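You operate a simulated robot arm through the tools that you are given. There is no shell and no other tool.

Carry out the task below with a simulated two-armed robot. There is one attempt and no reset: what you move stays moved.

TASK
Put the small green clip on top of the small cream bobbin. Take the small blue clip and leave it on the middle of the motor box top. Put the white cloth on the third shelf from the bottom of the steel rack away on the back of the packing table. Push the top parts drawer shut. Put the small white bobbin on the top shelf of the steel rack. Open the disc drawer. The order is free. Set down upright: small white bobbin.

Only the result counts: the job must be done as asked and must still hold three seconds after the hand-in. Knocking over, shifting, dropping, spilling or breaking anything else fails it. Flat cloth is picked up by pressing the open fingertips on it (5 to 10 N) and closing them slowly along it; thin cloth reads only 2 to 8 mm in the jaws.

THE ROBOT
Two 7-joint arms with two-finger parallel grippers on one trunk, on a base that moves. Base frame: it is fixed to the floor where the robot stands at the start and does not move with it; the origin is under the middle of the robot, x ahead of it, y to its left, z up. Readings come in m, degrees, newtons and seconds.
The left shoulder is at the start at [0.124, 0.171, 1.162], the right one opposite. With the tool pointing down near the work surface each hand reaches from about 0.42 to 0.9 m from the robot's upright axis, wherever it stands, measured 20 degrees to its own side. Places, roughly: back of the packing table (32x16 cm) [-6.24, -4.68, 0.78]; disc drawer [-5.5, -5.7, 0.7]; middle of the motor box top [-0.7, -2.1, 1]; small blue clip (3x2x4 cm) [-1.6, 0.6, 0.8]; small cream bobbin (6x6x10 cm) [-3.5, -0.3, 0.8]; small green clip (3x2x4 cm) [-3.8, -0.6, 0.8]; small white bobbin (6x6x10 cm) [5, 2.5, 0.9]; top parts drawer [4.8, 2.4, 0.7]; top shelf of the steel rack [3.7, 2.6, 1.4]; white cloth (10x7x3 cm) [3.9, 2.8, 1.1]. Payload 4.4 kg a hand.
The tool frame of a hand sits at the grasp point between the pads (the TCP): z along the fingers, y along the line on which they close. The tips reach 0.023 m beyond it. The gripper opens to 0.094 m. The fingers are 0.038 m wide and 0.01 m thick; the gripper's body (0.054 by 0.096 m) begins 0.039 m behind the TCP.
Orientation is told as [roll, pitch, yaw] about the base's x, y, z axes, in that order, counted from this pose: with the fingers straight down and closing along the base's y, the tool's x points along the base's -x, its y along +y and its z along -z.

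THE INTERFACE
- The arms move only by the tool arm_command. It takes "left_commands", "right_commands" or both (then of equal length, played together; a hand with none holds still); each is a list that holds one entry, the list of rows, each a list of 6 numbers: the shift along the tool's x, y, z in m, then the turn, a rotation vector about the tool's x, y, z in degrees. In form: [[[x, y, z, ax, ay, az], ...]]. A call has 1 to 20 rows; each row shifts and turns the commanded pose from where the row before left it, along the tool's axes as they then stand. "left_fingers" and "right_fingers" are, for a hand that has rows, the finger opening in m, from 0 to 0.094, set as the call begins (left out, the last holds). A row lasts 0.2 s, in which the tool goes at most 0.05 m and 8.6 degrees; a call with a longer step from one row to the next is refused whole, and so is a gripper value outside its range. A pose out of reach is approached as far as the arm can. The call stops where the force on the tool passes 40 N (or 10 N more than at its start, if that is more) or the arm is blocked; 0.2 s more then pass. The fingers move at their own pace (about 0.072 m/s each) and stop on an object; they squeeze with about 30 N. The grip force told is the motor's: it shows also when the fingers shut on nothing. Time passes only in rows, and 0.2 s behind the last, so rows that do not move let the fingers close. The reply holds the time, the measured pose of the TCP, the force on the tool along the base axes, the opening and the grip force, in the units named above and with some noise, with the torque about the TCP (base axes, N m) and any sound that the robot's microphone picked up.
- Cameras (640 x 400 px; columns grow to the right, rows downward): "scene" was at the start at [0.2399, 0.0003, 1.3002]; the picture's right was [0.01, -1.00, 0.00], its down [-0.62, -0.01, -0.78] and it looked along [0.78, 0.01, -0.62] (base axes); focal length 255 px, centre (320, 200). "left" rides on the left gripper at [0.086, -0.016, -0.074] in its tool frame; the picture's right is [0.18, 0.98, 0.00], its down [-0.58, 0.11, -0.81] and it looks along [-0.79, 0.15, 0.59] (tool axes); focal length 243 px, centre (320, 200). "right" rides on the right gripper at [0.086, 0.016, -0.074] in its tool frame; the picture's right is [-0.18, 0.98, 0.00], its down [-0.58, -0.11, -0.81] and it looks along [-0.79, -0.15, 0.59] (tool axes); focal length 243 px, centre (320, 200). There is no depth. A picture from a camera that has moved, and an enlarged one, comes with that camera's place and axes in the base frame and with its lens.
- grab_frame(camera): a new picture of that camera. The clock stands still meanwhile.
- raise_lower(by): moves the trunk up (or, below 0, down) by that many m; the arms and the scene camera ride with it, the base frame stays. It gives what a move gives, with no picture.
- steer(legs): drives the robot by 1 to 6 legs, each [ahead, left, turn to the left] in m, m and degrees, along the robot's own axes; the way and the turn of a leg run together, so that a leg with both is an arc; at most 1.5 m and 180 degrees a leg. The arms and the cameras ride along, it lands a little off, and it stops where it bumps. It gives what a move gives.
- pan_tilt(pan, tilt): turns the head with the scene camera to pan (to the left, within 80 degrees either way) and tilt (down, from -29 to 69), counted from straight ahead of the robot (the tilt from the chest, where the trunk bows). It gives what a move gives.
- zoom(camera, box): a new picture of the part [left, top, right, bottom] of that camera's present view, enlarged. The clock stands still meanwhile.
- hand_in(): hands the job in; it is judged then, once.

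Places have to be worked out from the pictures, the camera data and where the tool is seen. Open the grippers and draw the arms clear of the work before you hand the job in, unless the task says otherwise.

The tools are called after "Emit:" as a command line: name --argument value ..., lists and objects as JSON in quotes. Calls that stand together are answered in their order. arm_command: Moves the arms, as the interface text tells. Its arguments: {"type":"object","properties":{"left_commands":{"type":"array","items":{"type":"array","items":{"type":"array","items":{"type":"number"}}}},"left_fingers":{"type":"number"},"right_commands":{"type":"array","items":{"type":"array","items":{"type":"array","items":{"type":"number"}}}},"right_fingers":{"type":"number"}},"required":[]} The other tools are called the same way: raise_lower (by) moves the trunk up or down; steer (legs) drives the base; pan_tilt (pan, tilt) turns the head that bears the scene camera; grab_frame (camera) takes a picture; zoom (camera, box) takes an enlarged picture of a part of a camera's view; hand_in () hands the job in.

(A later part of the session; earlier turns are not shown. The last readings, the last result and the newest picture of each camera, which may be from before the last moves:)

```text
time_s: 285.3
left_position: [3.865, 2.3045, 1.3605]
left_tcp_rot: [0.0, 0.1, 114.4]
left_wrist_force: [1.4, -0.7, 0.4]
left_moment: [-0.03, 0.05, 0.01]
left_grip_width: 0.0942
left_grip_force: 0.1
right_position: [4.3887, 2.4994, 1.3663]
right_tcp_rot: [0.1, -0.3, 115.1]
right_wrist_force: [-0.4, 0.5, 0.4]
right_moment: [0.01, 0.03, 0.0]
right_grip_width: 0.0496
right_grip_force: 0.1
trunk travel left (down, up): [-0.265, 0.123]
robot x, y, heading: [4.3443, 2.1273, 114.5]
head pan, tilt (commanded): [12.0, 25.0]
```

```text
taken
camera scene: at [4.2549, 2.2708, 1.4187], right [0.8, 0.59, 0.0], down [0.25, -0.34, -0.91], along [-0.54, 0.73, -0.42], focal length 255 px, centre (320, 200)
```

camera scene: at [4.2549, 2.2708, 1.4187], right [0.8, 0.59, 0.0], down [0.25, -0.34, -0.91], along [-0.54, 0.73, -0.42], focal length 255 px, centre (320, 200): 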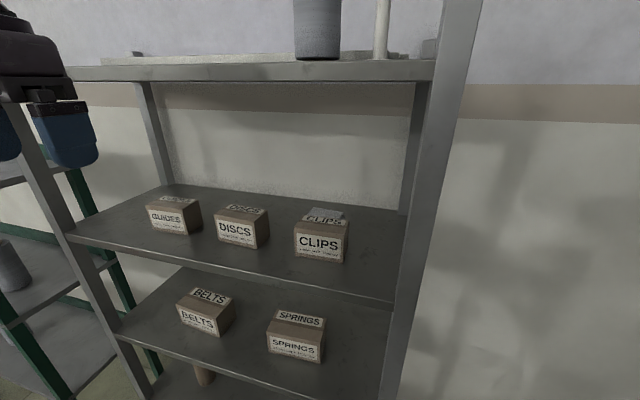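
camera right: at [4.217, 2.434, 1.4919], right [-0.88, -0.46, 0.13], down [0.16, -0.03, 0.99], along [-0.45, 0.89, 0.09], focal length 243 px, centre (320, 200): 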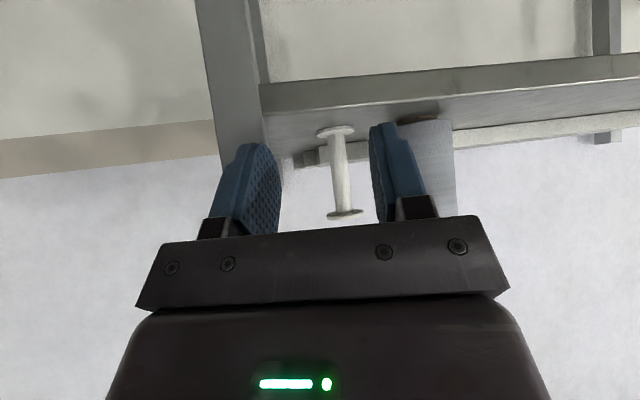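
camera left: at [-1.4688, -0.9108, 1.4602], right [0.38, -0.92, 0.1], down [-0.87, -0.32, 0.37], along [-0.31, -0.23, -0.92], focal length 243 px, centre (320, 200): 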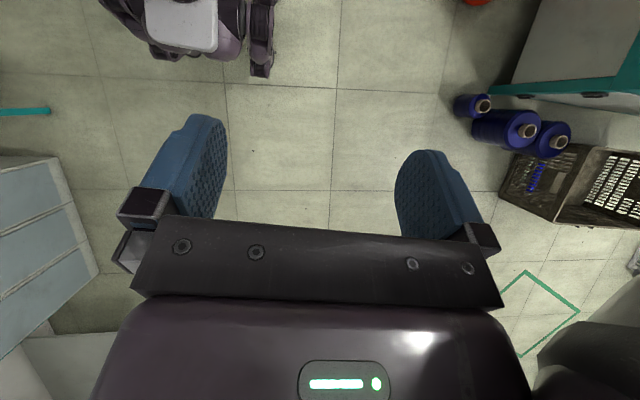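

Good view. I zoom in on the CLIPS box and the cloth behind it.

Emit:
zoom --camera "scene" --box '[270, 185, 390, 275]'

Emit:
grab_frame --camera "left"

```text
4.44 times, centred on (330, 230) of scene
camera zoom: at [4.2549, 2.2708, 1.4187], right [0.8, 0.59, 0.0], down [0.25, -0.34, -0.91], along [-0.54, 0.73, -0.42], focal length 1132 px, centre (276, 67)
```

zoom: 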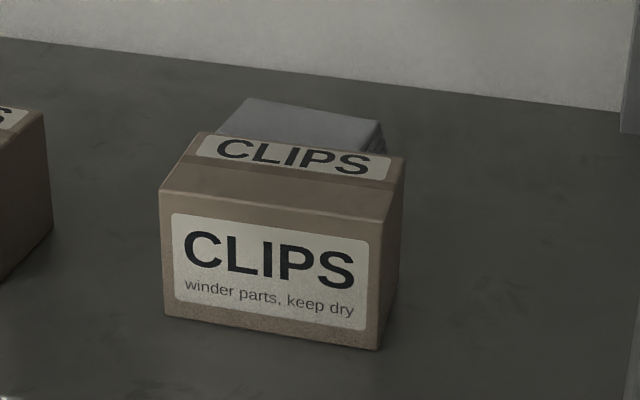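

```text
taken
camera left: at [3.9161, 2.2337, 1.4359], right [-0.82, -0.57, 0.0], down [-0.34, 0.48, 0.81], along [-0.46, 0.66, -0.59], focal length 243 px, centre (320, 200)
```

left: 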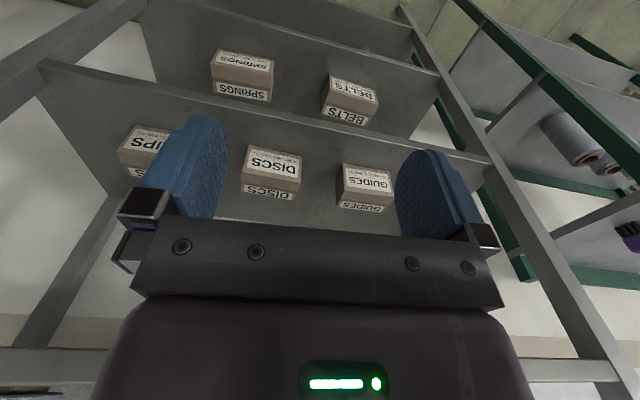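

The cloth is a folded stack right behind the box: about e(2.25–2.345, 1.41–1.48), top ≈1.085. I lower the left hand to z≈1.18 in front of the rack, then shift it right in line with the cloth.

Emit:
arm_command --left_commands '[[[0, 0, 0.045, 0, 0, 0], [0, 0, 0.045, 0, 0, 0], [0, 0, 0.045, 0, 0, 0], [0, 0, 0.042, 0, 0, 0], [0, -0.044, 0, 0, 0, 0], [0, -0.044, 0, 0, 0, 0], [0, -0.044, 0, 0, 0, 0], [0, -0.044, 0, 0, 0, 0], [0, -0.044, 0, 0, 0, 0], [0, 0, 0, 0, 0, 0]]]' --left_fingers 0.07

Emit:
grab_frame --camera "scene"

Emit:
grab_frame --camera "left"

```text
time_s: 287.5
left_position: [4.0683, 2.3974, 1.1871]
left_tcp_rot: [0.1, -0.1, 114.4]
left_wrist_force: [-0.9, 0.5, 0.2]
left_moment: [0.01, 0.0, 0.03]
left_grip_width: 0.0701
left_grip_force: 0.2
right_position: [4.3875, 2.4976, 1.367]
right_tcp_rot: [0.1, -0.3, 115.2]
right_wrist_force: [0.4, 0.9, 0.2]
right_moment: [0.01, 0.02, 0.03]
right_grip_width: 0.05
right_grip_force: 0.0
trunk travel left (down, up): [-0.265, 0.123]
robot x, y, heading: [4.3422, 2.1216, 114.4]
head pan, tilt (commanded): [12.0, 25.0]
```

```text
taken
camera scene: at [4.2537, 2.2695, 1.4187], right [0.8, 0.59, 0.0], down [0.25, -0.34, -0.91], along [-0.54, 0.73, -0.42], focal length 255 px, centre (320, 200)
```

scene: 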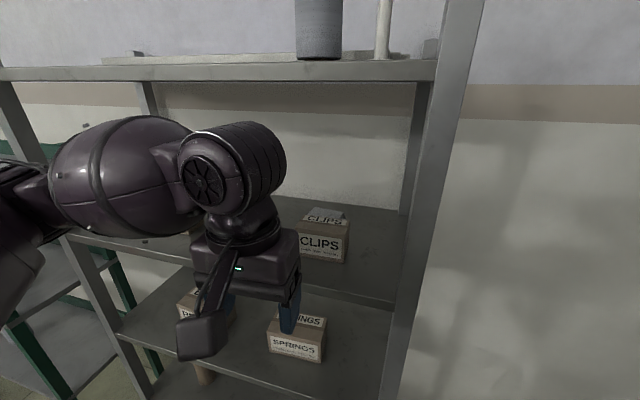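

```text
taken
camera left: at [4.1202, 2.3252, 1.2619], right [-0.82, -0.57, 0.0], down [-0.34, 0.48, 0.81], along [-0.46, 0.66, -0.59], focal length 243 px, centre (320, 200)
```

left: 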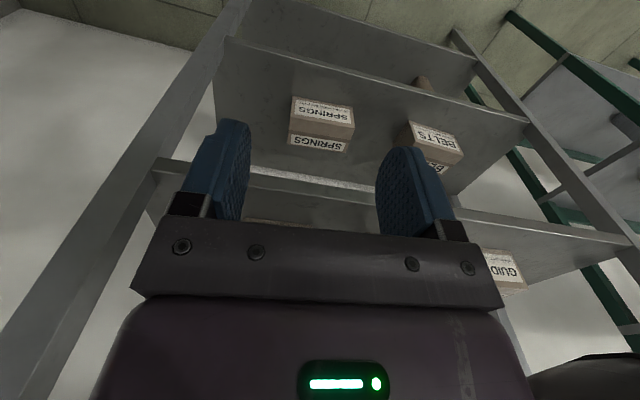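

The wrist and forearm tops (z≈1.387) clear the top shelf's lip (≈1.417) and the fingertips clear the box. I move the hand into the shelf in stages.

Emit:
arm_command --left_commands '[[[-0.04, 0, 0, 0, 0, 0], [-0.04, 0, 0, 0, 0, 0], [-0.04, 0, 0, 0, 0, 0], [-0.04, 0, 0, 0, 0, 0], [-0.04, 0, 0, 0, 0, 0], [0, 0, 0, 0, 0, 0]]]'

Emit:
grab_frame --camera "scene"

Emit:
grab_frame --camera "left"

```text
time_s: 288.9
left_position: [3.9844, 2.5826, 1.1845]
left_tcp_rot: [0.1, -0.2, 114.4]
left_wrist_force: [-0.4, 0.9, 0.2]
left_moment: [-0.03, 0.03, 0.0]
left_grip_width: 0.07
left_grip_force: 0.2
right_position: [4.3881, 2.4987, 1.367]
right_tcp_rot: [0.1, -0.3, 115.3]
right_wrist_force: [1.1, -1.3, -0.2]
right_moment: [0.0, -0.01, -0.02]
right_grip_width: 0.0497
right_grip_force: 0.0
trunk travel left (down, up): [-0.265, 0.123]
robot x, y, heading: [4.3388, 2.1255, 114.2]
head pan, tilt (commanded): [12.0, 25.0]
```

```text
taken
camera scene: at [4.2549, 2.2697, 1.4188], right [0.8, 0.59, 0.0], down [0.25, -0.34, -0.91], along [-0.54, 0.73, -0.42], focal length 255 px, centre (320, 200)
```

scene: 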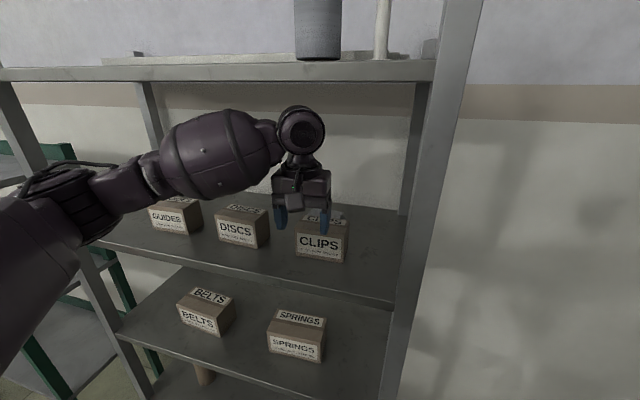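

```text
taken
camera left: at [4.0361, 2.5105, 1.2598], right [-0.82, -0.57, 0.0], down [-0.34, 0.48, 0.81], along [-0.46, 0.66, -0.59], focal length 243 px, centre (320, 200)
```

left: 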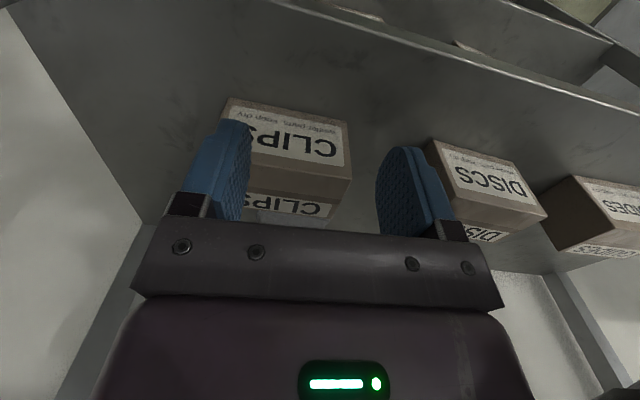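

Clearances look good. I continue forward another 0.1 m and look again.

Emit:
arm_command --left_commands '[[[-0.035, 0, 0, 0, 0, 0], [-0.035, 0, 0, 0, 0, 0], [-0.03, 0, 0, 0, 0, 0], [0, 0, 0, 0, 0, 0]]]'

Emit:
grab_frame --camera "left"

Emit:
zoom --camera "scene" --box '[200, 50, 440, 290]'

```text
time_s: 289.9
left_position: [3.9418, 2.6722, 1.1816]
left_tcp_rot: [0.0, -0.2, 114.4]
left_wrist_force: [-0.4, -0.5, -0.4]
left_moment: [0.02, -0.02, -0.03]
left_grip_width: 0.0702
left_grip_force: 0.1
right_position: [4.3886, 2.498, 1.3673]
right_tcp_rot: [0.1, -0.3, 115.1]
right_wrist_force: [0.8, -0.5, -0.4]
right_moment: [-0.03, 0.0, -0.03]
right_grip_width: 0.0501
right_grip_force: 0.0
trunk travel left (down, up): [-0.265, 0.123]
robot x, y, heading: [4.3414, 2.1222, 114.5]
head pan, tilt (commanded): [12.0, 25.0]
```

```text
taken
camera left: at [3.9932, 2.6004, 1.2561], right [-0.82, -0.57, 0.0], down [-0.34, 0.48, 0.81], along [-0.46, 0.66, -0.59], focal length 243 px, centre (320, 200)
```

left: 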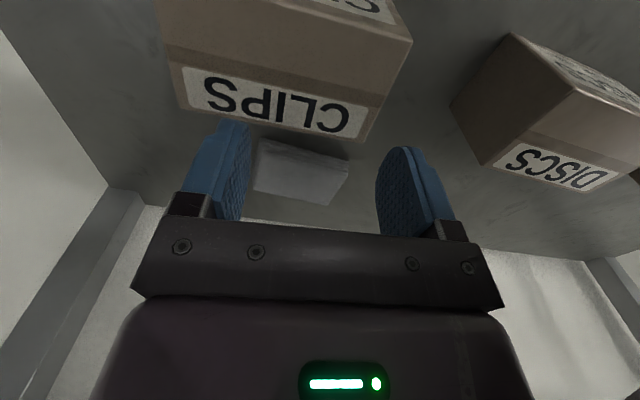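

```text
1.67 times, centred on (320, 170) of scene
camera zoom: at [4.2549, 2.27, 1.4188], right [0.8, 0.59, 0.0], down [0.25, -0.34, -0.91], along [-0.54, 0.73, -0.42], focal length 425 px, centre (320, 250)
```

zoom: 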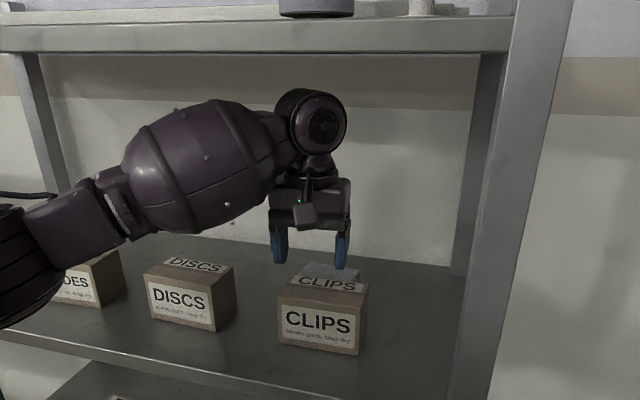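

The cloth is now clearly visible: e1 2.25–2.347, e2 1.393–1.468. I move forward 0.107 m to hover over its centre.

Emit:
arm_command --left_commands '[[[-0.0356, -0.0004, 0, 0, 0, 0], [-0.0356, -0.0004, 0, 0, 0, 0], [-0.0356, -0.0004, 0, 0, 0, 0], [0, 0, 0, 0, 0, 0]]]'

Emit:
grab_frame --camera "left"

Emit:
zoom --camera "scene" --box '[200, 50, 440, 290]'

```text
time_s: 290.9
left_position: [3.9001, 2.7691, 1.1829]
left_tcp_rot: [0.1, 0.0, 114.4]
left_wrist_force: [-0.5, 0.3, 0.6]
left_moment: [0.01, 0.01, 0.0]
left_grip_width: 0.0702
left_grip_force: 0.1
right_position: [4.3885, 2.4982, 1.367]
right_tcp_rot: [0.1, -0.3, 115.2]
right_wrist_force: [-0.6, -0.3, -0.3]
right_moment: [0.02, 0.03, 0.0]
right_grip_width: 0.0501
right_grip_force: 0.1
trunk travel left (down, up): [-0.265, 0.123]
robot x, y, heading: [4.3374, 2.1199, 114.7]
head pan, tilt (commanded): [12.0, 25.0]
```

```text
taken
camera left: at [3.9516, 2.697, 1.2586], right [-0.82, -0.57, 0.0], down [-0.34, 0.48, 0.81], along [-0.46, 0.66, -0.59], focal length 243 px, centre (320, 200)
```

left: 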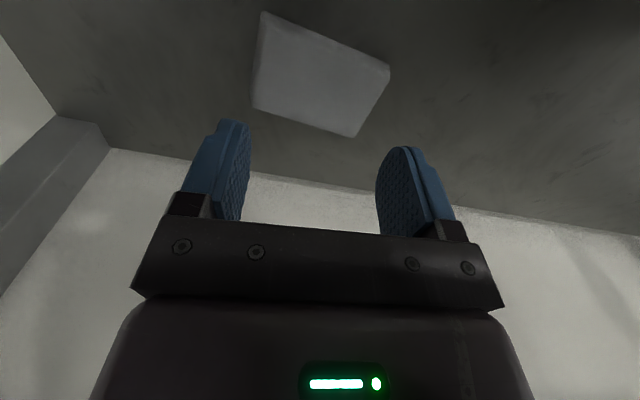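

```text
1.67 times, centred on (320, 170) of scene
camera zoom: at [4.2543, 2.2698, 1.4187], right [0.8, 0.59, 0.0], down [0.25, -0.34, -0.91], along [-0.54, 0.73, -0.42], focal length 425 px, centre (320, 250)
```

zoom: 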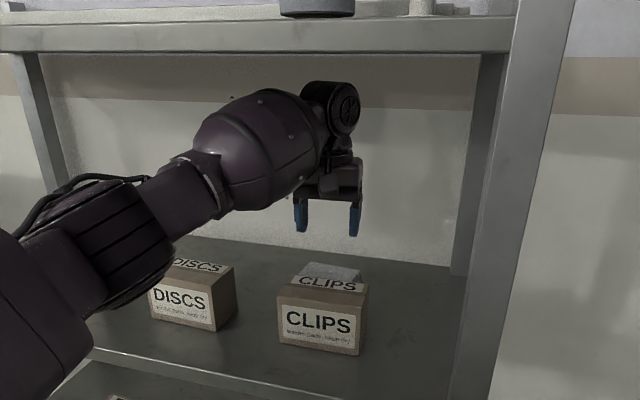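

The cloth is centred under the open fingers. I lower to just above it, then press down in small steps to 5–10 N.

Emit:
arm_command --left_commands '[[[-0.003, -0.002, 0.03, 0, 0, 0], [0, 0, 0.028, 0, 0, 0], [0, 0, 0, 0, 0, 0]]]'

Emit:
grab_frame --camera "left"

Emit:
zoom --camera "scene" --box '[200, 50, 440, 290]'

```text
time_s: 291.7
left_position: [3.8986, 2.7712, 1.127]
left_tcp_rot: [0.1, 0.1, 114.4]
left_wrist_force: [1.1, 0.3, -0.4]
left_moment: [-0.01, -0.02, 0.0]
left_grip_width: 0.0701
left_grip_force: 0.1
right_position: [4.3878, 2.4996, 1.3674]
right_tcp_rot: [0.3, -0.3, 115.3]
right_wrist_force: [0.0, -0.2, 0.0]
right_moment: [0.0, 0.0, 0.01]
right_grip_width: 0.0499
right_grip_force: 0.1
trunk travel left (down, up): [-0.265, 0.123]
robot x, y, heading: [4.3427, 2.1248, 114.5]
head pan, tilt (commanded): [12.0, 25.0]
```

```text
taken
camera left: at [3.9501, 2.7, 1.2002], right [-0.82, -0.57, 0.0], down [-0.34, 0.48, 0.81], along [-0.46, 0.66, -0.59], focal length 243 px, centre (320, 200)
```

left: 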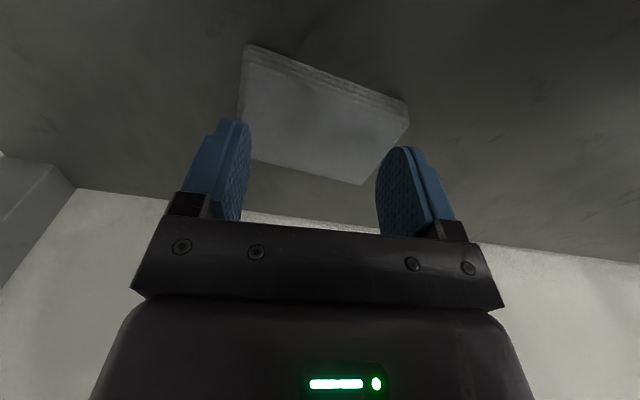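

```text
1.67 times, centred on (320, 170) of scene
camera zoom: at [4.2552, 2.2704, 1.4188], right [0.8, 0.59, 0.0], down [0.25, -0.34, -0.91], along [-0.54, 0.73, -0.42], focal length 425 px, centre (320, 250)
```

zoom: 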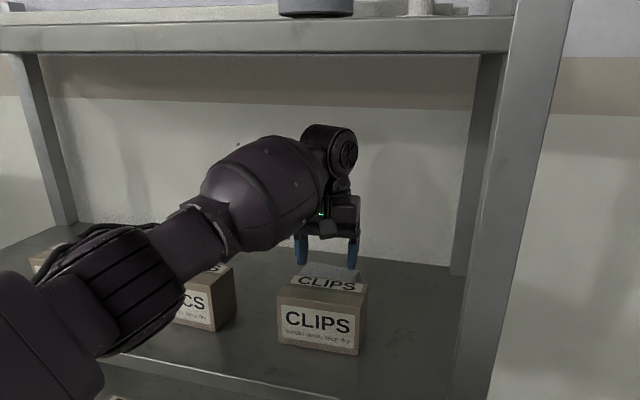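

I narrow the opening slightly to 55 mm so both tips land on the cloth, and lower in small steps.

Emit:
arm_command --left_commands '[[[0, 0, 0.006, 0, 0, 0], [0, 0, 0.004, 0, 0, 0], [0, 0, 0, 0, 0, 0]]]' --left_fingers 0.055

Emit:
arm_command --left_commands '[[[0, 0, 0.004, 0, 0, 0], [0, 0, 0, 0, 0, 0]]]'

Emit:
arm_command --left_commands '[[[0, 0, 0.003, 0, 0, 0], [0, 0, 0, 0, 0, 0]]]'

Emit:
grab_frame --camera "left"

```text
time_s: 292.5
left_position: [3.898, 2.7703, 1.1157]
left_tcp_rot: [0.0, 0.0, 114.4]
left_wrist_force: [0.3, -0.4, 0.3]
left_moment: [-0.02, 0.02, -0.01]
left_grip_width: 0.055
left_grip_force: 0.1
right_position: [4.3888, 2.498, 1.366]
right_tcp_rot: [0.2, -0.3, 115.2]
right_wrist_force: [-0.8, 0.0, -0.1]
right_moment: [0.01, 0.03, 0.0]
right_grip_width: 0.0503
right_grip_force: 0.1
trunk travel left (down, up): [-0.265, 0.123]
robot x, y, heading: [4.3401, 2.125, 114.6]
head pan, tilt (commanded): [12.0, 25.0]
```

```text
time_s: 293.1
left_position: [3.8977, 2.7701, 1.112]
left_tcp_rot: [0.1, 0.1, 114.4]
left_wrist_force: [-0.6, 0.3, -0.3]
left_moment: [0.0, 0.0, -0.02]
left_grip_width: 0.0551
left_grip_force: 0.2
right_position: [4.3881, 2.4998, 1.3652]
right_tcp_rot: [0.2, -0.4, 115.2]
right_wrist_force: [0.2, -0.2, -0.2]
right_moment: [-0.02, 0.01, -0.04]
right_grip_width: 0.0499
right_grip_force: 0.0
trunk travel left (down, up): [-0.265, 0.123]
robot x, y, heading: [4.344, 2.1224, 114.5]
head pan, tilt (commanded): [12.0, 25.0]
```

```text
time_s: 293.7
left_position: [3.8978, 2.7713, 1.1078]
left_tcp_rot: [-0.1, 0.0, 114.4]
left_wrist_force: [0.1, 0.4, 0.8]
left_moment: [0.02, -0.02, -0.01]
left_grip_width: 0.0549
left_grip_force: 0.0
right_position: [4.3892, 2.4983, 1.3672]
right_tcp_rot: [0.2, -0.3, 115.3]
right_wrist_force: [0.4, 0.1, 0.1]
right_moment: [0.02, -0.01, 0.01]
right_grip_width: 0.05
right_grip_force: 0.1
trunk travel left (down, up): [-0.265, 0.123]
robot x, y, heading: [4.3402, 2.1214, 114.4]
head pan, tilt (commanded): [12.0, 25.0]
```

```text
taken
camera left: at [3.9489, 2.699, 1.1837], right [-0.82, -0.57, 0.0], down [-0.34, 0.48, 0.81], along [-0.46, 0.66, -0.59], focal length 243 px, centre (320, 200)
```

left: 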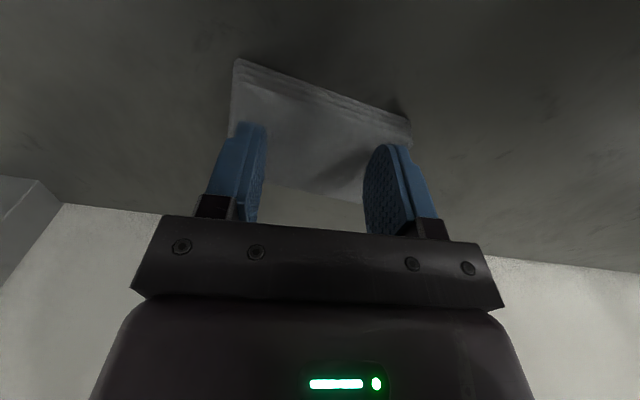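

Almost touching. I continue pressing in 2–3 mm steps.

Emit:
arm_command --left_commands '[[[0, 0, 0.003, 0, 0, 0], [0, 0, 0, 0, 0, 0]]]'

Emit:
arm_command --left_commands '[[[0, 0, 0.003, 0, 0, 0], [0, 0, 0, 0, 0, 0]]]'

Emit:
arm_command --left_commands '[[[0, 0, 0.002, 0, 0, 0], [0, 0, 0, 0, 0, 0]]]'

```text
time_s: 294.3
left_position: [3.899, 2.7701, 1.1072]
left_tcp_rot: [0.1, -0.1, 114.4]
left_wrist_force: [-2.4, 1.8, 6.1]
left_moment: [0.07, 0.01, 0.01]
left_grip_width: 0.0546
left_grip_force: 0.1
right_position: [4.3889, 2.4984, 1.3661]
right_tcp_rot: [0.2, -0.2, 115.2]
right_wrist_force: [-0.3, 0.0, 0.1]
right_moment: [0.02, 0.01, -0.01]
right_grip_width: 0.05
right_grip_force: 0.1
trunk travel left (down, up): [-0.265, 0.123]
robot x, y, heading: [4.3403, 2.1225, 114.7]
head pan, tilt (commanded): [12.0, 25.0]
```

```text
time_s: 294.9
left_position: [3.8987, 2.77, 1.1072]
left_tcp_rot: [-0.1, -0.3, 114.4]
left_wrist_force: [-7.6, 3.0, 24.1]
left_moment: [0.05, 0.1, 0.03]
left_grip_width: 0.0545
left_grip_force: 0.1
right_position: [4.389, 2.4976, 1.3678]
right_tcp_rot: [0.1, -0.4, 115.3]
right_wrist_force: [-0.2, -0.5, 0.6]
right_moment: [-0.02, -0.01, -0.02]
right_grip_width: 0.05
right_grip_force: 0.0
trunk travel left (down, up): [-0.265, 0.123]
robot x, y, heading: [4.3423, 2.1238, 114.5]
head pan, tilt (commanded): [12.0, 25.0]
```

```text
time_s: 295.5
left_position: [3.8986, 2.769, 1.1062]
left_tcp_rot: [0.0, -0.4, 114.4]
left_wrist_force: [-10.3, 3.8, 36.7]
left_moment: [-0.03, 0.12, 0.11]
left_grip_width: 0.0547
left_grip_force: 0.0
right_position: [4.39, 2.4969, 1.3673]
right_tcp_rot: [0.2, -0.4, 115.2]
right_wrist_force: [-0.3, -0.7, -0.2]
right_moment: [0.0, 0.04, -0.02]
right_grip_width: 0.05
right_grip_force: 0.0
trunk travel left (down, up): [-0.265, 0.123]
robot x, y, heading: [4.34, 2.1246, 114.2]
head pan, tilt (commanded): [12.0, 25.0]
```

Too firm (37 N; stiffness ≈6 N/mm). I back off about 4.7 mm to get 5–10 N.

Emit:
arm_command --left_commands '[[[0, 0, -0.0046, 0, 0, 0], [0, 0, 0, 0, 0, 0]]]'

Emit:
grab_frame --camera "left"

```text
time_s: 296.1
left_position: [3.8997, 2.7699, 1.1059]
left_tcp_rot: [0.0, 0.0, 114.3]
left_wrist_force: [-3.6, 1.7, 24.1]
left_moment: [0.07, 0.0, 0.04]
left_grip_width: 0.0548
left_grip_force: 0.0
right_position: [4.3891, 2.4973, 1.3672]
right_tcp_rot: [0.2, -0.4, 115.2]
right_wrist_force: [0.3, 0.3, -0.8]
right_moment: [0.02, 0.01, 0.02]
right_grip_width: 0.0499
right_grip_force: 0.1
trunk travel left (down, up): [-0.265, 0.123]
robot x, y, heading: [4.343, 2.1241, 114.6]
head pan, tilt (commanded): [12.0, 25.0]
```

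```text
taken
camera left: at [3.9507, 2.698, 1.1815], right [-0.82, -0.57, 0.0], down [-0.34, 0.48, 0.81], along [-0.46, 0.66, -0.59], focal length 243 px, centre (320, 200)
```

left: 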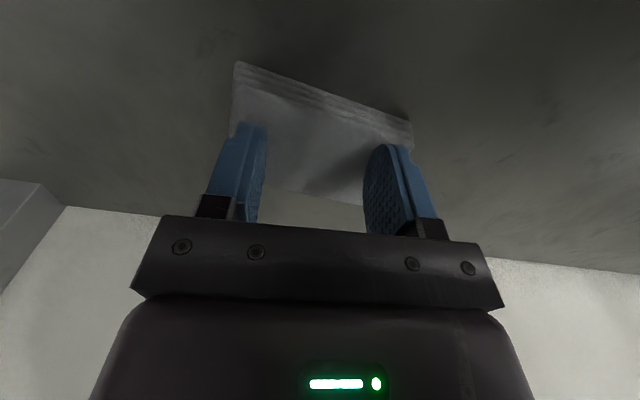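

Still 24 N; I back off another 2.5 mm.

Emit:
arm_command --left_commands '[[[0, 0, -0.0025, 0, 0, 0], [0, 0, 0, 0, 0, 0]]]'

```text
time_s: 296.7
left_position: [3.9001, 2.7698, 1.1061]
left_tcp_rot: [0.0, 0.1, 114.4]
left_wrist_force: [1.9, -0.6, 10.4]
left_moment: [0.04, -0.1, -0.02]
left_grip_width: 0.0549
left_grip_force: 0.0
right_position: [4.3892, 2.499, 1.3674]
right_tcp_rot: [0.2, -0.3, 115.3]
right_wrist_force: [-0.2, -0.4, 1.0]
right_moment: [-0.01, 0.01, -0.06]
right_grip_width: 0.0502
right_grip_force: 0.1
trunk travel left (down, up): [-0.265, 0.123]
robot x, y, heading: [4.3443, 2.123, 114.5]
head pan, tilt (commanded): [12.0, 25.0]
```

10 N — good. Now I close the fingers slowly along the cloth, step by step.

Emit:
arm_command --left_commands '[[[0, 0, -0.0003, 0, 0, 0], [0, 0, 0, 0, 0, 0]]]' --left_fingers 0.049

Emit:
arm_command --left_commands '[[[0, 0, 0, 0, 0, 0], [0, 0, 0, 0, 0, 0]]]' --left_fingers 0.042

Emit:
grab_frame --camera "left"

```text
time_s: 297.3
left_position: [3.8985, 2.7712, 1.1073]
left_tcp_rot: [0.1, 0.0, 114.4]
left_wrist_force: [2.1, 0.8, 2.1]
left_moment: [0.02, -0.08, 0.01]
left_grip_width: 0.0497
left_grip_force: 0.3
right_position: [4.3885, 2.4982, 1.3658]
right_tcp_rot: [0.2, -0.3, 115.1]
right_wrist_force: [-0.1, 0.0, 0.3]
right_moment: [0.0, -0.01, -0.02]
right_grip_width: 0.05
right_grip_force: 0.1
trunk travel left (down, up): [-0.265, 0.123]
robot x, y, heading: [4.3414, 2.1228, 114.3]
head pan, tilt (commanded): [12.0, 25.0]
```

```text
time_s: 297.9
left_position: [3.8972, 2.7704, 1.1072]
left_tcp_rot: [0.1, 0.0, 114.4]
left_wrist_force: [-0.3, -0.3, -0.4]
left_moment: [-0.03, 0.01, 0.02]
left_grip_width: 0.0418
left_grip_force: 0.1
right_position: [4.3889, 2.4992, 1.3666]
right_tcp_rot: [0.1, -0.2, 115.3]
right_wrist_force: [-0.3, -0.5, -0.3]
right_moment: [0.03, -0.01, -0.01]
right_grip_width: 0.0497
right_grip_force: 0.0
trunk travel left (down, up): [-0.265, 0.123]
robot x, y, heading: [4.3458, 2.1254, 114.5]
head pan, tilt (commanded): [12.0, 25.0]
```

```text
taken
camera left: at [3.9493, 2.6994, 1.1826], right [-0.82, -0.57, 0.0], down [-0.34, 0.48, 0.81], along [-0.46, 0.66, -0.59], focal length 243 px, centre (320, 200)
```

left: 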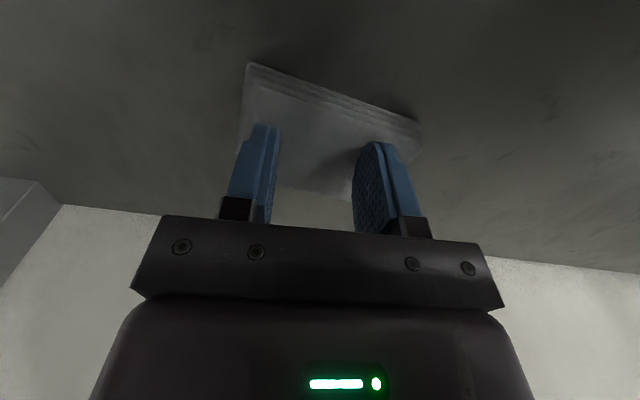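

Pressure was lost as the tips slid; I press back to ~8 N before continuing.

Emit:
arm_command --left_commands '[[[0, 0, 0.0015, 0, 0, 0], [0, 0, 0, 0, 0, 0]]]'

```text
time_s: 298.5
left_position: [3.8973, 2.7721, 1.1083]
left_tcp_rot: [0.1, -0.1, 114.3]
left_wrist_force: [-1.2, 0.9, -0.2]
left_moment: [0.04, 0.0, 0.01]
left_grip_width: 0.0423
left_grip_force: 0.1
right_position: [4.3887, 2.4988, 1.3651]
right_tcp_rot: [0.2, -0.4, 115.2]
right_wrist_force: [-0.8, -0.5, -0.6]
right_moment: [-0.01, -0.05, 0.01]
right_grip_width: 0.0499
right_grip_force: 0.0
trunk travel left (down, up): [-0.265, 0.123]
robot x, y, heading: [4.3421, 2.1199, 114.3]
head pan, tilt (commanded): [12.0, 25.0]
```

Emit:
arm_command --left_commands '[[[0, 0, 0.0015, 0, 0, 0], [0, 0, 0, 0, 0, 0]]]'

```text
time_s: 299.1
left_position: [3.8984, 2.7711, 1.1071]
left_tcp_rot: [0.1, -0.1, 114.4]
left_wrist_force: [-2.8, 3.4, 8.4]
left_moment: [0.03, 0.03, -0.02]
left_grip_width: 0.0419
left_grip_force: 0.1
right_position: [4.3887, 2.499, 1.367]
right_tcp_rot: [0.3, -0.3, 115.2]
right_wrist_force: [0.4, -0.4, -0.1]
right_moment: [-0.01, 0.0, -0.01]
right_grip_width: 0.0499
right_grip_force: 0.1
trunk travel left (down, up): [-0.265, 0.123]
robot x, y, heading: [4.3394, 2.1209, 114.6]
head pan, tilt (commanded): [12.0, 25.0]
```

8.4 N. I continue closing in small steps while keeping the press.

Emit:
arm_command --left_commands '[[[0, 0, 0.0004, 0, 0, 0], [0, 0, 0, 0, 0, 0]]]' --left_fingers 0.036

Emit:
arm_command --left_commands '[[[0, 0, 0.0004, 0, 0, 0], [0, 0, 0, 0, 0, 0]]]' --left_fingers 0.03

Emit:
grab_frame --camera "left"

```text
time_s: 299.7
left_position: [3.8991, 2.7708, 1.1073]
left_tcp_rot: [0.0, -0.2, 114.4]
left_wrist_force: [-3.5, 5.8, 17.2]
left_moment: [0.13, 0.06, -0.03]
left_grip_width: 0.0382
left_grip_force: 2.4
right_position: [4.3886, 2.4994, 1.366]
right_tcp_rot: [0.2, -0.3, 115.2]
right_wrist_force: [-0.8, 0.2, -0.4]
right_moment: [0.02, 0.0, 0.0]
right_grip_width: 0.0499
right_grip_force: 0.1
trunk travel left (down, up): [-0.265, 0.123]
robot x, y, heading: [4.3461, 2.1202, 114.3]
head pan, tilt (commanded): [12.0, 25.0]
```

```text
time_s: 300.3
left_position: [3.9002, 2.7707, 1.106]
left_tcp_rot: [0.0, -0.2, 114.4]
left_wrist_force: [1.3, 2.1, 21.8]
left_moment: [0.06, -0.03, -0.08]
left_grip_width: 0.0352
left_grip_force: 5.5
right_position: [4.3887, 2.497, 1.3668]
right_tcp_rot: [0.3, -0.4, 115.2]
right_wrist_force: [0.2, 0.5, -0.5]
right_moment: [-0.01, 0.0, 0.03]
right_grip_width: 0.0499
right_grip_force: 0.0
trunk travel left (down, up): [-0.265, 0.123]
robot x, y, heading: [4.3377, 2.1193, 114.5]
head pan, tilt (commanded): [12.0, 25.0]
```

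```text
taken
camera left: at [3.9509, 2.698, 1.1815], right [-0.82, -0.57, 0.0], down [-0.34, 0.48, 0.81], along [-0.46, 0.66, -0.59], focal length 243 px, centre (320, 200)
```

left: 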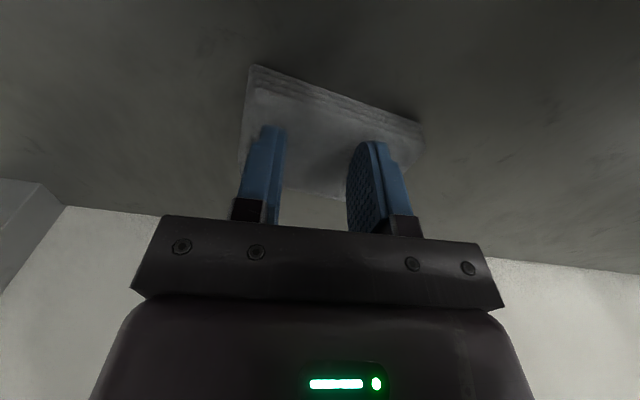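

Press rose to ~22 N; I ease it to ~8–10 N and keep closing slowly.

Emit:
arm_command --left_commands '[[[0, 0, -0.002, 0, 0, 0], [0, 0, 0, 0, 0, 0]]]'

Emit:
arm_command --left_commands '[[[0, 0, 0, 0, 0, 0], [0, 0, 0, 0, 0, 0]]]' --left_fingers 0.024

Emit:
grab_frame --camera "left"

```text
time_s: 300.9
left_position: [3.8985, 2.7702, 1.1062]
left_tcp_rot: [0.1, 0.0, 114.5]
left_wrist_force: [3.8, 0.7, 16.4]
left_moment: [0.07, -0.15, -0.03]
left_grip_width: 0.0346
left_grip_force: 5.1
right_position: [4.3896, 2.498, 1.3671]
right_tcp_rot: [0.3, -0.5, 115.1]
right_wrist_force: [0.7, 0.2, 0.4]
right_moment: [-0.05, 0.02, -0.02]
right_grip_width: 0.05
right_grip_force: 0.0
trunk travel left (down, up): [-0.265, 0.123]
robot x, y, heading: [4.3395, 2.1258, 114.7]
head pan, tilt (commanded): [12.0, 25.0]
```

```text
time_s: 301.5
left_position: [3.8992, 2.7711, 1.1073]
left_tcp_rot: [0.1, -0.1, 114.4]
left_wrist_force: [4.9, -0.2, 13.4]
left_moment: [0.03, -0.16, 0.02]
left_grip_width: 0.0267
left_grip_force: 2.7
right_position: [4.3904, 2.4972, 1.3667]
right_tcp_rot: [0.2, -0.5, 115.3]
right_wrist_force: [0.4, -0.6, -0.4]
right_moment: [-0.02, -0.01, -0.01]
right_grip_width: 0.0502
right_grip_force: 0.2
trunk travel left (down, up): [-0.265, 0.123]
robot x, y, heading: [4.3422, 2.1237, 114.7]
head pan, tilt (commanded): [12.0, 25.0]
```

```text
taken
camera left: at [3.9505, 2.6984, 1.1819], right [-0.82, -0.57, 0.0], down [-0.34, 0.48, 0.81], along [-0.46, 0.66, -0.59], focal length 243 px, centre (320, 200)
```

left: 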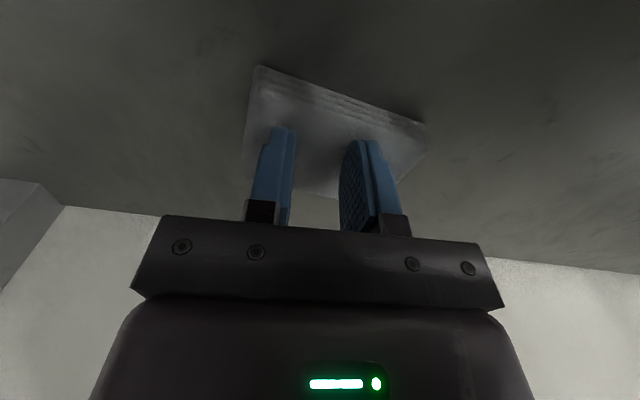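

Emit:
arm_command --left_commands '[[[0, 0, -0.0005, 0, 0, 0], [0, 0, 0, 0, 0, 0]]]' --left_fingers 0.017

Emit:
arm_command --left_commands '[[[0, 0, 0, 0, 0, 0], [0, 0, 0, 0, 0, 0]]]' --left_fingers 0.01

Emit:
grab_frame --camera "left"

```text
time_s: 302.1
left_position: [3.8993, 2.77, 1.1065]
left_tcp_rot: [0.1, 0.0, 114.6]
left_wrist_force: [1.7, -1.0, 10.8]
left_moment: [0.0, -0.08, 0.03]
left_grip_width: 0.0191
left_grip_force: 2.0
right_position: [4.3892, 2.4976, 1.3659]
right_tcp_rot: [0.2, -0.4, 115.1]
right_wrist_force: [1.2, 0.2, 0.3]
right_moment: [0.01, -0.02, 0.01]
right_grip_width: 0.0498
right_grip_force: 0.1
trunk travel left (down, up): [-0.265, 0.123]
robot x, y, heading: [4.3432, 2.1237, 114.3]
head pan, tilt (commanded): [12.0, 25.0]
```

```text
time_s: 302.7
left_position: [3.898, 2.7705, 1.1072]
left_tcp_rot: [0.1, -0.1, 114.4]
left_wrist_force: [1.5, -0.4, 9.1]
left_moment: [-0.04, -0.02, 0.0]
left_grip_width: 0.0125
left_grip_force: 3.1
right_position: [4.3882, 2.4976, 1.3658]
right_tcp_rot: [0.3, -0.5, 115.2]
right_wrist_force: [-0.1, -0.1, 0.6]
right_moment: [-0.02, 0.02, -0.02]
right_grip_width: 0.0501
right_grip_force: 0.1
trunk travel left (down, up): [-0.265, 0.123]
robot x, y, heading: [4.3435, 2.1229, 114.2]
head pan, tilt (commanded): [12.0, 25.0]
```

```text
taken
camera left: at [3.9501, 2.6988, 1.1819], right [-0.82, -0.57, 0.0], down [-0.34, 0.48, 0.81], along [-0.46, 0.66, -0.59], focal length 243 px, centre (320, 200)
```

left: 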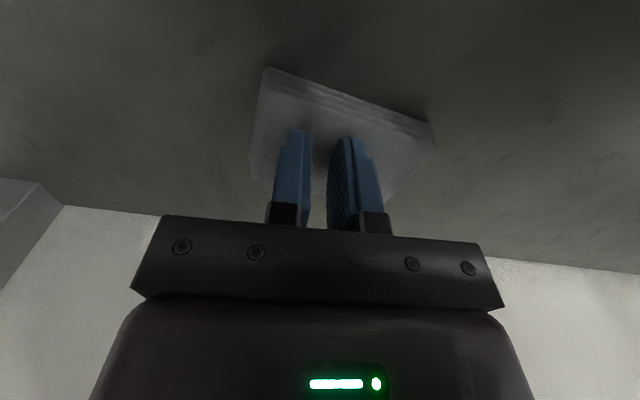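

Emit:
arm_command --left_commands '[[[0, 0, 0, 0, 0, 0], [0, 0, 0, 0, 0, 0]]]' --left_fingers 0.005

Emit:
arm_command --left_commands '[[[0, 0, 0, 0, 0, 0], [0, 0, 0, 0, 0, 0], [0, 0, 0, 0, 0, 0]]]' --left_fingers 0.0

Emit:
grab_frame --camera "left"

```text
time_s: 303.3
left_position: [3.8979, 2.7697, 1.1074]
left_tcp_rot: [0.0, -0.1, 114.4]
left_wrist_force: [1.4, -0.3, 8.3]
left_moment: [-0.08, -0.06, -0.03]
left_grip_width: 0.0077
left_grip_force: 2.6
right_position: [4.3896, 2.4981, 1.3674]
right_tcp_rot: [0.2, -0.4, 115.2]
right_wrist_force: [-0.1, -0.9, 0.0]
right_moment: [0.02, -0.01, -0.02]
right_grip_width: 0.0501
right_grip_force: 0.1
trunk travel left (down, up): [-0.265, 0.123]
robot x, y, heading: [4.3442, 2.126, 114.7]
head pan, tilt (commanded): [12.0, 25.0]
```

```text
time_s: 304.1
left_position: [3.8981, 2.7708, 1.1069]
left_tcp_rot: [0.1, 0.0, 114.4]
left_wrist_force: [0.9, -1.2, 8.5]
left_moment: [-0.03, 0.0, 0.01]
left_grip_width: 0.0
left_grip_force: 30.1
right_position: [4.3891, 2.498, 1.3669]
right_tcp_rot: [0.2, -0.3, 115.3]
right_wrist_force: [0.3, -1.1, 0.0]
right_moment: [0.02, 0.01, 0.01]
right_grip_width: 0.0498
right_grip_force: 0.0
trunk travel left (down, up): [-0.265, 0.123]
robot x, y, heading: [4.3421, 2.1253, 114.5]
head pan, tilt (commanded): [12.0, 25.0]
```

```text
taken
camera left: at [3.9499, 2.6989, 1.1819], right [-0.82, -0.57, 0.0], down [-0.34, 0.48, 0.81], along [-0.46, 0.66, -0.59], focal length 243 px, centre (320, 200)
```

left: 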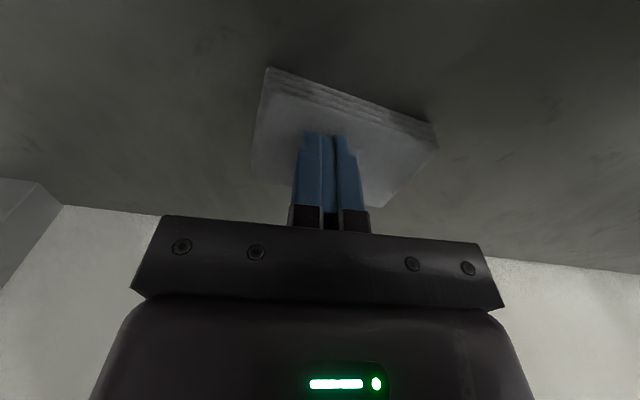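

The jaws shut on nothing: the folded cloth behaves like a 3 cm-thick pad. Better to grip it across its 7.5 cm side. I lift the hand and turn it by 90° so it closes front-to-back.

Emit:
arm_command --left_commands '[[[0, 0, -0.02, 0, 0, 0], [0, 0, -0.03, 0, 0, 0], [0, 0, -0.028, 0, 0, 0], [0, 0, 0, 0, 0, 0]]]'

Emit:
arm_command --left_commands '[[[0, 0, 0, 0, 0, -7.5], [0, 0, 0, 0, 0, -7.5], [0, 0, 0, 0, 0, -7.5], [0, 0, 0, 0, 0, -7.5], [0, 0, 0, 0, 0, 0]]]' --left_fingers 0.06

Emit:
zoom --camera "scene" --box '[200, 50, 440, 290]'

Emit:
grab_frame --camera "left"

```text
time_s: 305.1
left_position: [3.8983, 2.7689, 1.1851]
left_tcp_rot: [0.0, 0.2, 114.4]
left_wrist_force: [0.4, 0.3, 0.2]
left_moment: [0.01, 0.04, 0.01]
left_grip_width: 0.0001
left_grip_force: 29.8
right_position: [4.3881, 2.4989, 1.3656]
right_tcp_rot: [0.2, -0.3, 115.2]
right_wrist_force: [0.4, -0.8, 0.1]
right_moment: [-0.01, -0.03, 0.02]
right_grip_width: 0.0498
right_grip_force: 0.1
trunk travel left (down, up): [-0.265, 0.123]
robot x, y, heading: [4.3449, 2.1251, 114.4]
head pan, tilt (commanded): [12.0, 25.0]
```

```text
time_s: 306.3
left_position: [3.8972, 2.77, 1.1842]
left_tcp_rot: [0.0, -0.1, 144.5]
left_wrist_force: [0.2, -1.2, 0.5]
left_moment: [0.0, 0.0, 0.04]
left_grip_width: 0.06
left_grip_force: 0.1
right_position: [4.3896, 2.4986, 1.366]
right_tcp_rot: [0.2, -0.3, 115.1]
right_wrist_force: [0.5, -0.5, -0.3]
right_moment: [-0.02, -0.01, -0.03]
right_grip_width: 0.05
right_grip_force: 0.0
trunk travel left (down, up): [-0.265, 0.123]
robot x, y, heading: [4.3437, 2.1185, 114.6]
head pan, tilt (commanded): [12.0, 25.0]
```

```text
1.67 times, centred on (320, 170) of scene
camera zoom: at [4.255, 2.2706, 1.4186], right [0.8, 0.59, 0.0], down [0.25, -0.34, -0.91], along [-0.54, 0.73, -0.42], focal length 425 px, centre (320, 250)
```

zoom: 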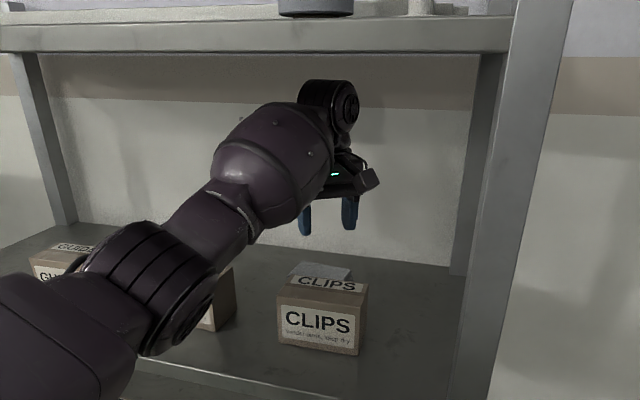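

```text
taken
camera left: at [3.979, 2.7335, 1.2603], right [-0.42, -0.91, 0.0], down [-0.54, 0.25, 0.81], along [-0.73, 0.34, -0.59], focal length 243 px, centre (320, 200)
```

left: 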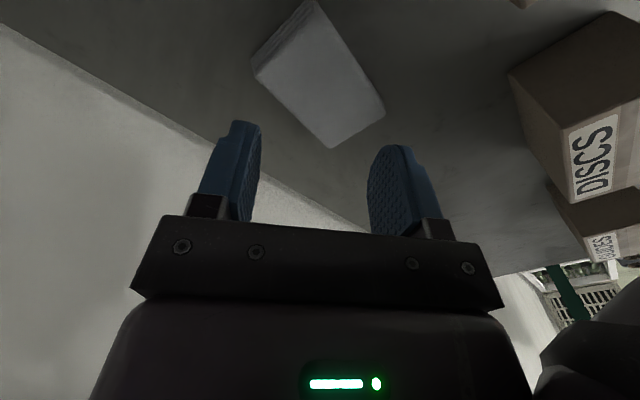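

Rotation works. The cloth now spans e(2.243–2.334, 1.406–1.465), long axis ≈174.5° in rack axes. I rotate to yaw ≈194° and open wide.

Emit:
arm_command --left_commands '[[[0, 0, 0, 0, 0, -7.1], [0, 0, 0, 0, 0, -7.1], [0, 0, 0, 0, 0, -7.1], [0, 0, 0, 0, 0, -7.1], [0, 0, 0, 0, 0, 0]]]'

Emit:
zoom --camera "scene" --box '[200, 50, 440, 290]'

Emit:
arm_command --left_commands '[[[0, 0, 0, 0, 0, -7.1], [0, 0, 0, 0, 0, -7.1], [0, 0, 0, 0, 0, -7.1], [0, 0, 0, 0, 0, 0]]]' --left_fingers 0.094

Emit:
zoom --camera "scene" --box '[200, 50, 440, 290]'

Emit:
grab_frame --camera "left"

```text
time_s: 307.5
left_position: [3.8966, 2.7716, 1.185]
left_tcp_rot: [0.0, 0.1, 172.9]
left_wrist_force: [-0.5, -0.3, 0.1]
left_moment: [0.0, -0.02, 0.02]
left_grip_width: 0.0601
left_grip_force: 0.1
right_position: [4.3889, 2.4994, 1.3674]
right_tcp_rot: [0.2, -0.2, 115.2]
right_wrist_force: [0.1, 0.2, -0.1]
right_moment: [-0.02, 0.0, -0.01]
right_grip_width: 0.05
right_grip_force: 0.1
trunk travel left (down, up): [-0.265, 0.123]
robot x, y, heading: [4.3438, 2.1234, 114.5]
head pan, tilt (commanded): [12.0, 25.0]
```

```text
1.67 times, centred on (320, 170) of scene
camera zoom: at [4.255, 2.2706, 1.4186], right [0.8, 0.59, 0.0], down [0.25, -0.34, -0.91], along [-0.54, 0.73, -0.42], focal length 425 px, centre (320, 250)
```

zoom: 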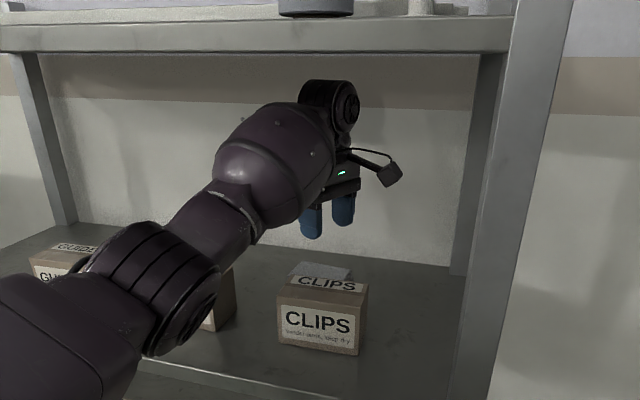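

```text
time_s: 308.5
left_position: [3.8985, 2.77, 1.1858]
left_tcp_rot: [0.0, 0.0, -165.8]
left_wrist_force: [-0.1, -1.4, -0.3]
left_moment: [-0.02, 0.0, 0.03]
left_grip_width: 0.0942
left_grip_force: 0.1
right_position: [4.3884, 2.4982, 1.3671]
right_tcp_rot: [0.2, -0.3, 115.2]
right_wrist_force: [0.2, 0.8, 0.2]
right_moment: [0.03, 0.02, 0.02]
right_grip_width: 0.0498
right_grip_force: 0.0
trunk travel left (down, up): [-0.265, 0.123]
robot x, y, heading: [4.34, 2.1267, 114.5]
head pan, tilt (commanded): [12.0, 25.0]
```

```text
1.67 times, centred on (320, 170) of scene
camera zoom: at [4.255, 2.2707, 1.4186], right [0.8, 0.59, 0.0], down [0.25, -0.34, -0.91], along [-0.54, 0.73, -0.42], focal length 425 px, centre (320, 250)
```

zoom: 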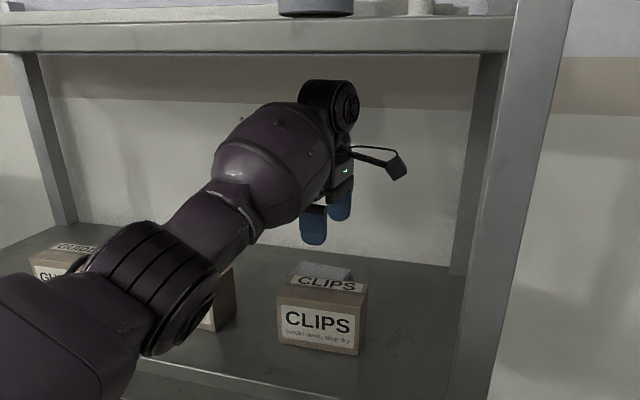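

```text
taken
camera left: at [3.9792, 2.808, 1.2602], right [0.42, -0.91, 0.0], down [-0.54, -0.25, 0.81], along [-0.73, -0.34, -0.59], focal length 243 px, centre (320, 200)
```

left: 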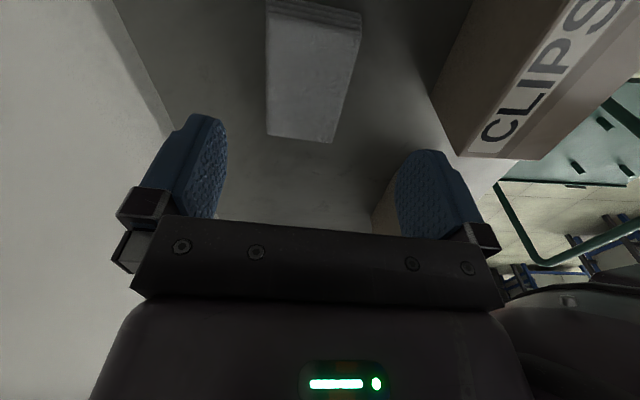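

The cloth (≈6 cm wide front-to-back) now fits between the open fingers. I centre over it and descend beside it.

Emit:
arm_command --left_commands '[[[-0.01, -0.008, 0, 0, 0, 0], [0, 0, 0.03, 0, 0, 0], [0, 0, 0.03, 0, 0, 0], [0, 0, 0, 0, 0, 0]]]'

Emit:
grab_frame --camera "left"

Emit:
zoom --camera "scene" --box '[200, 50, 440, 290]'

```text
time_s: 309.5
left_position: [3.8851, 2.7745, 1.1254]
left_tcp_rot: [-0.1, -0.2, -165.9]
left_wrist_force: [0.1, -0.5, -0.3]
left_moment: [0.0, -0.01, 0.01]
left_grip_width: 0.0941
left_grip_force: 0.0
right_position: [4.3896, 2.4986, 1.3675]
right_tcp_rot: [0.2, -0.3, 115.2]
right_wrist_force: [0.0, -0.2, 0.2]
right_moment: [0.04, 0.01, 0.02]
right_grip_width: 0.05
right_grip_force: 0.1
trunk travel left (down, up): [-0.265, 0.123]
robot x, y, heading: [4.3416, 2.1262, 114.3]
head pan, tilt (commanded): [12.0, 25.0]
```

```text
taken
camera left: at [3.9665, 2.8123, 1.2011], right [0.42, -0.91, 0.0], down [-0.54, -0.25, 0.81], along [-0.73, -0.34, -0.59], focal length 243 px, centre (320, 200)
```

left: 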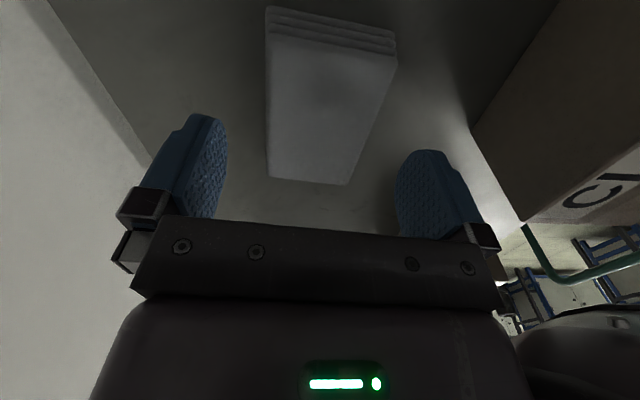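

```text
1.67 times, centred on (320, 170) of scene
camera zoom: at [4.2552, 2.2703, 1.4188], right [0.8, 0.59, 0.0], down [0.25, -0.34, -0.91], along [-0.54, 0.73, -0.42], focal length 425 px, centre (320, 250)
```

zoom: 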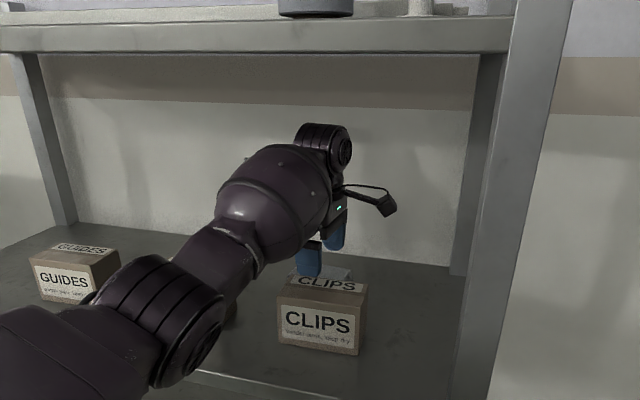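

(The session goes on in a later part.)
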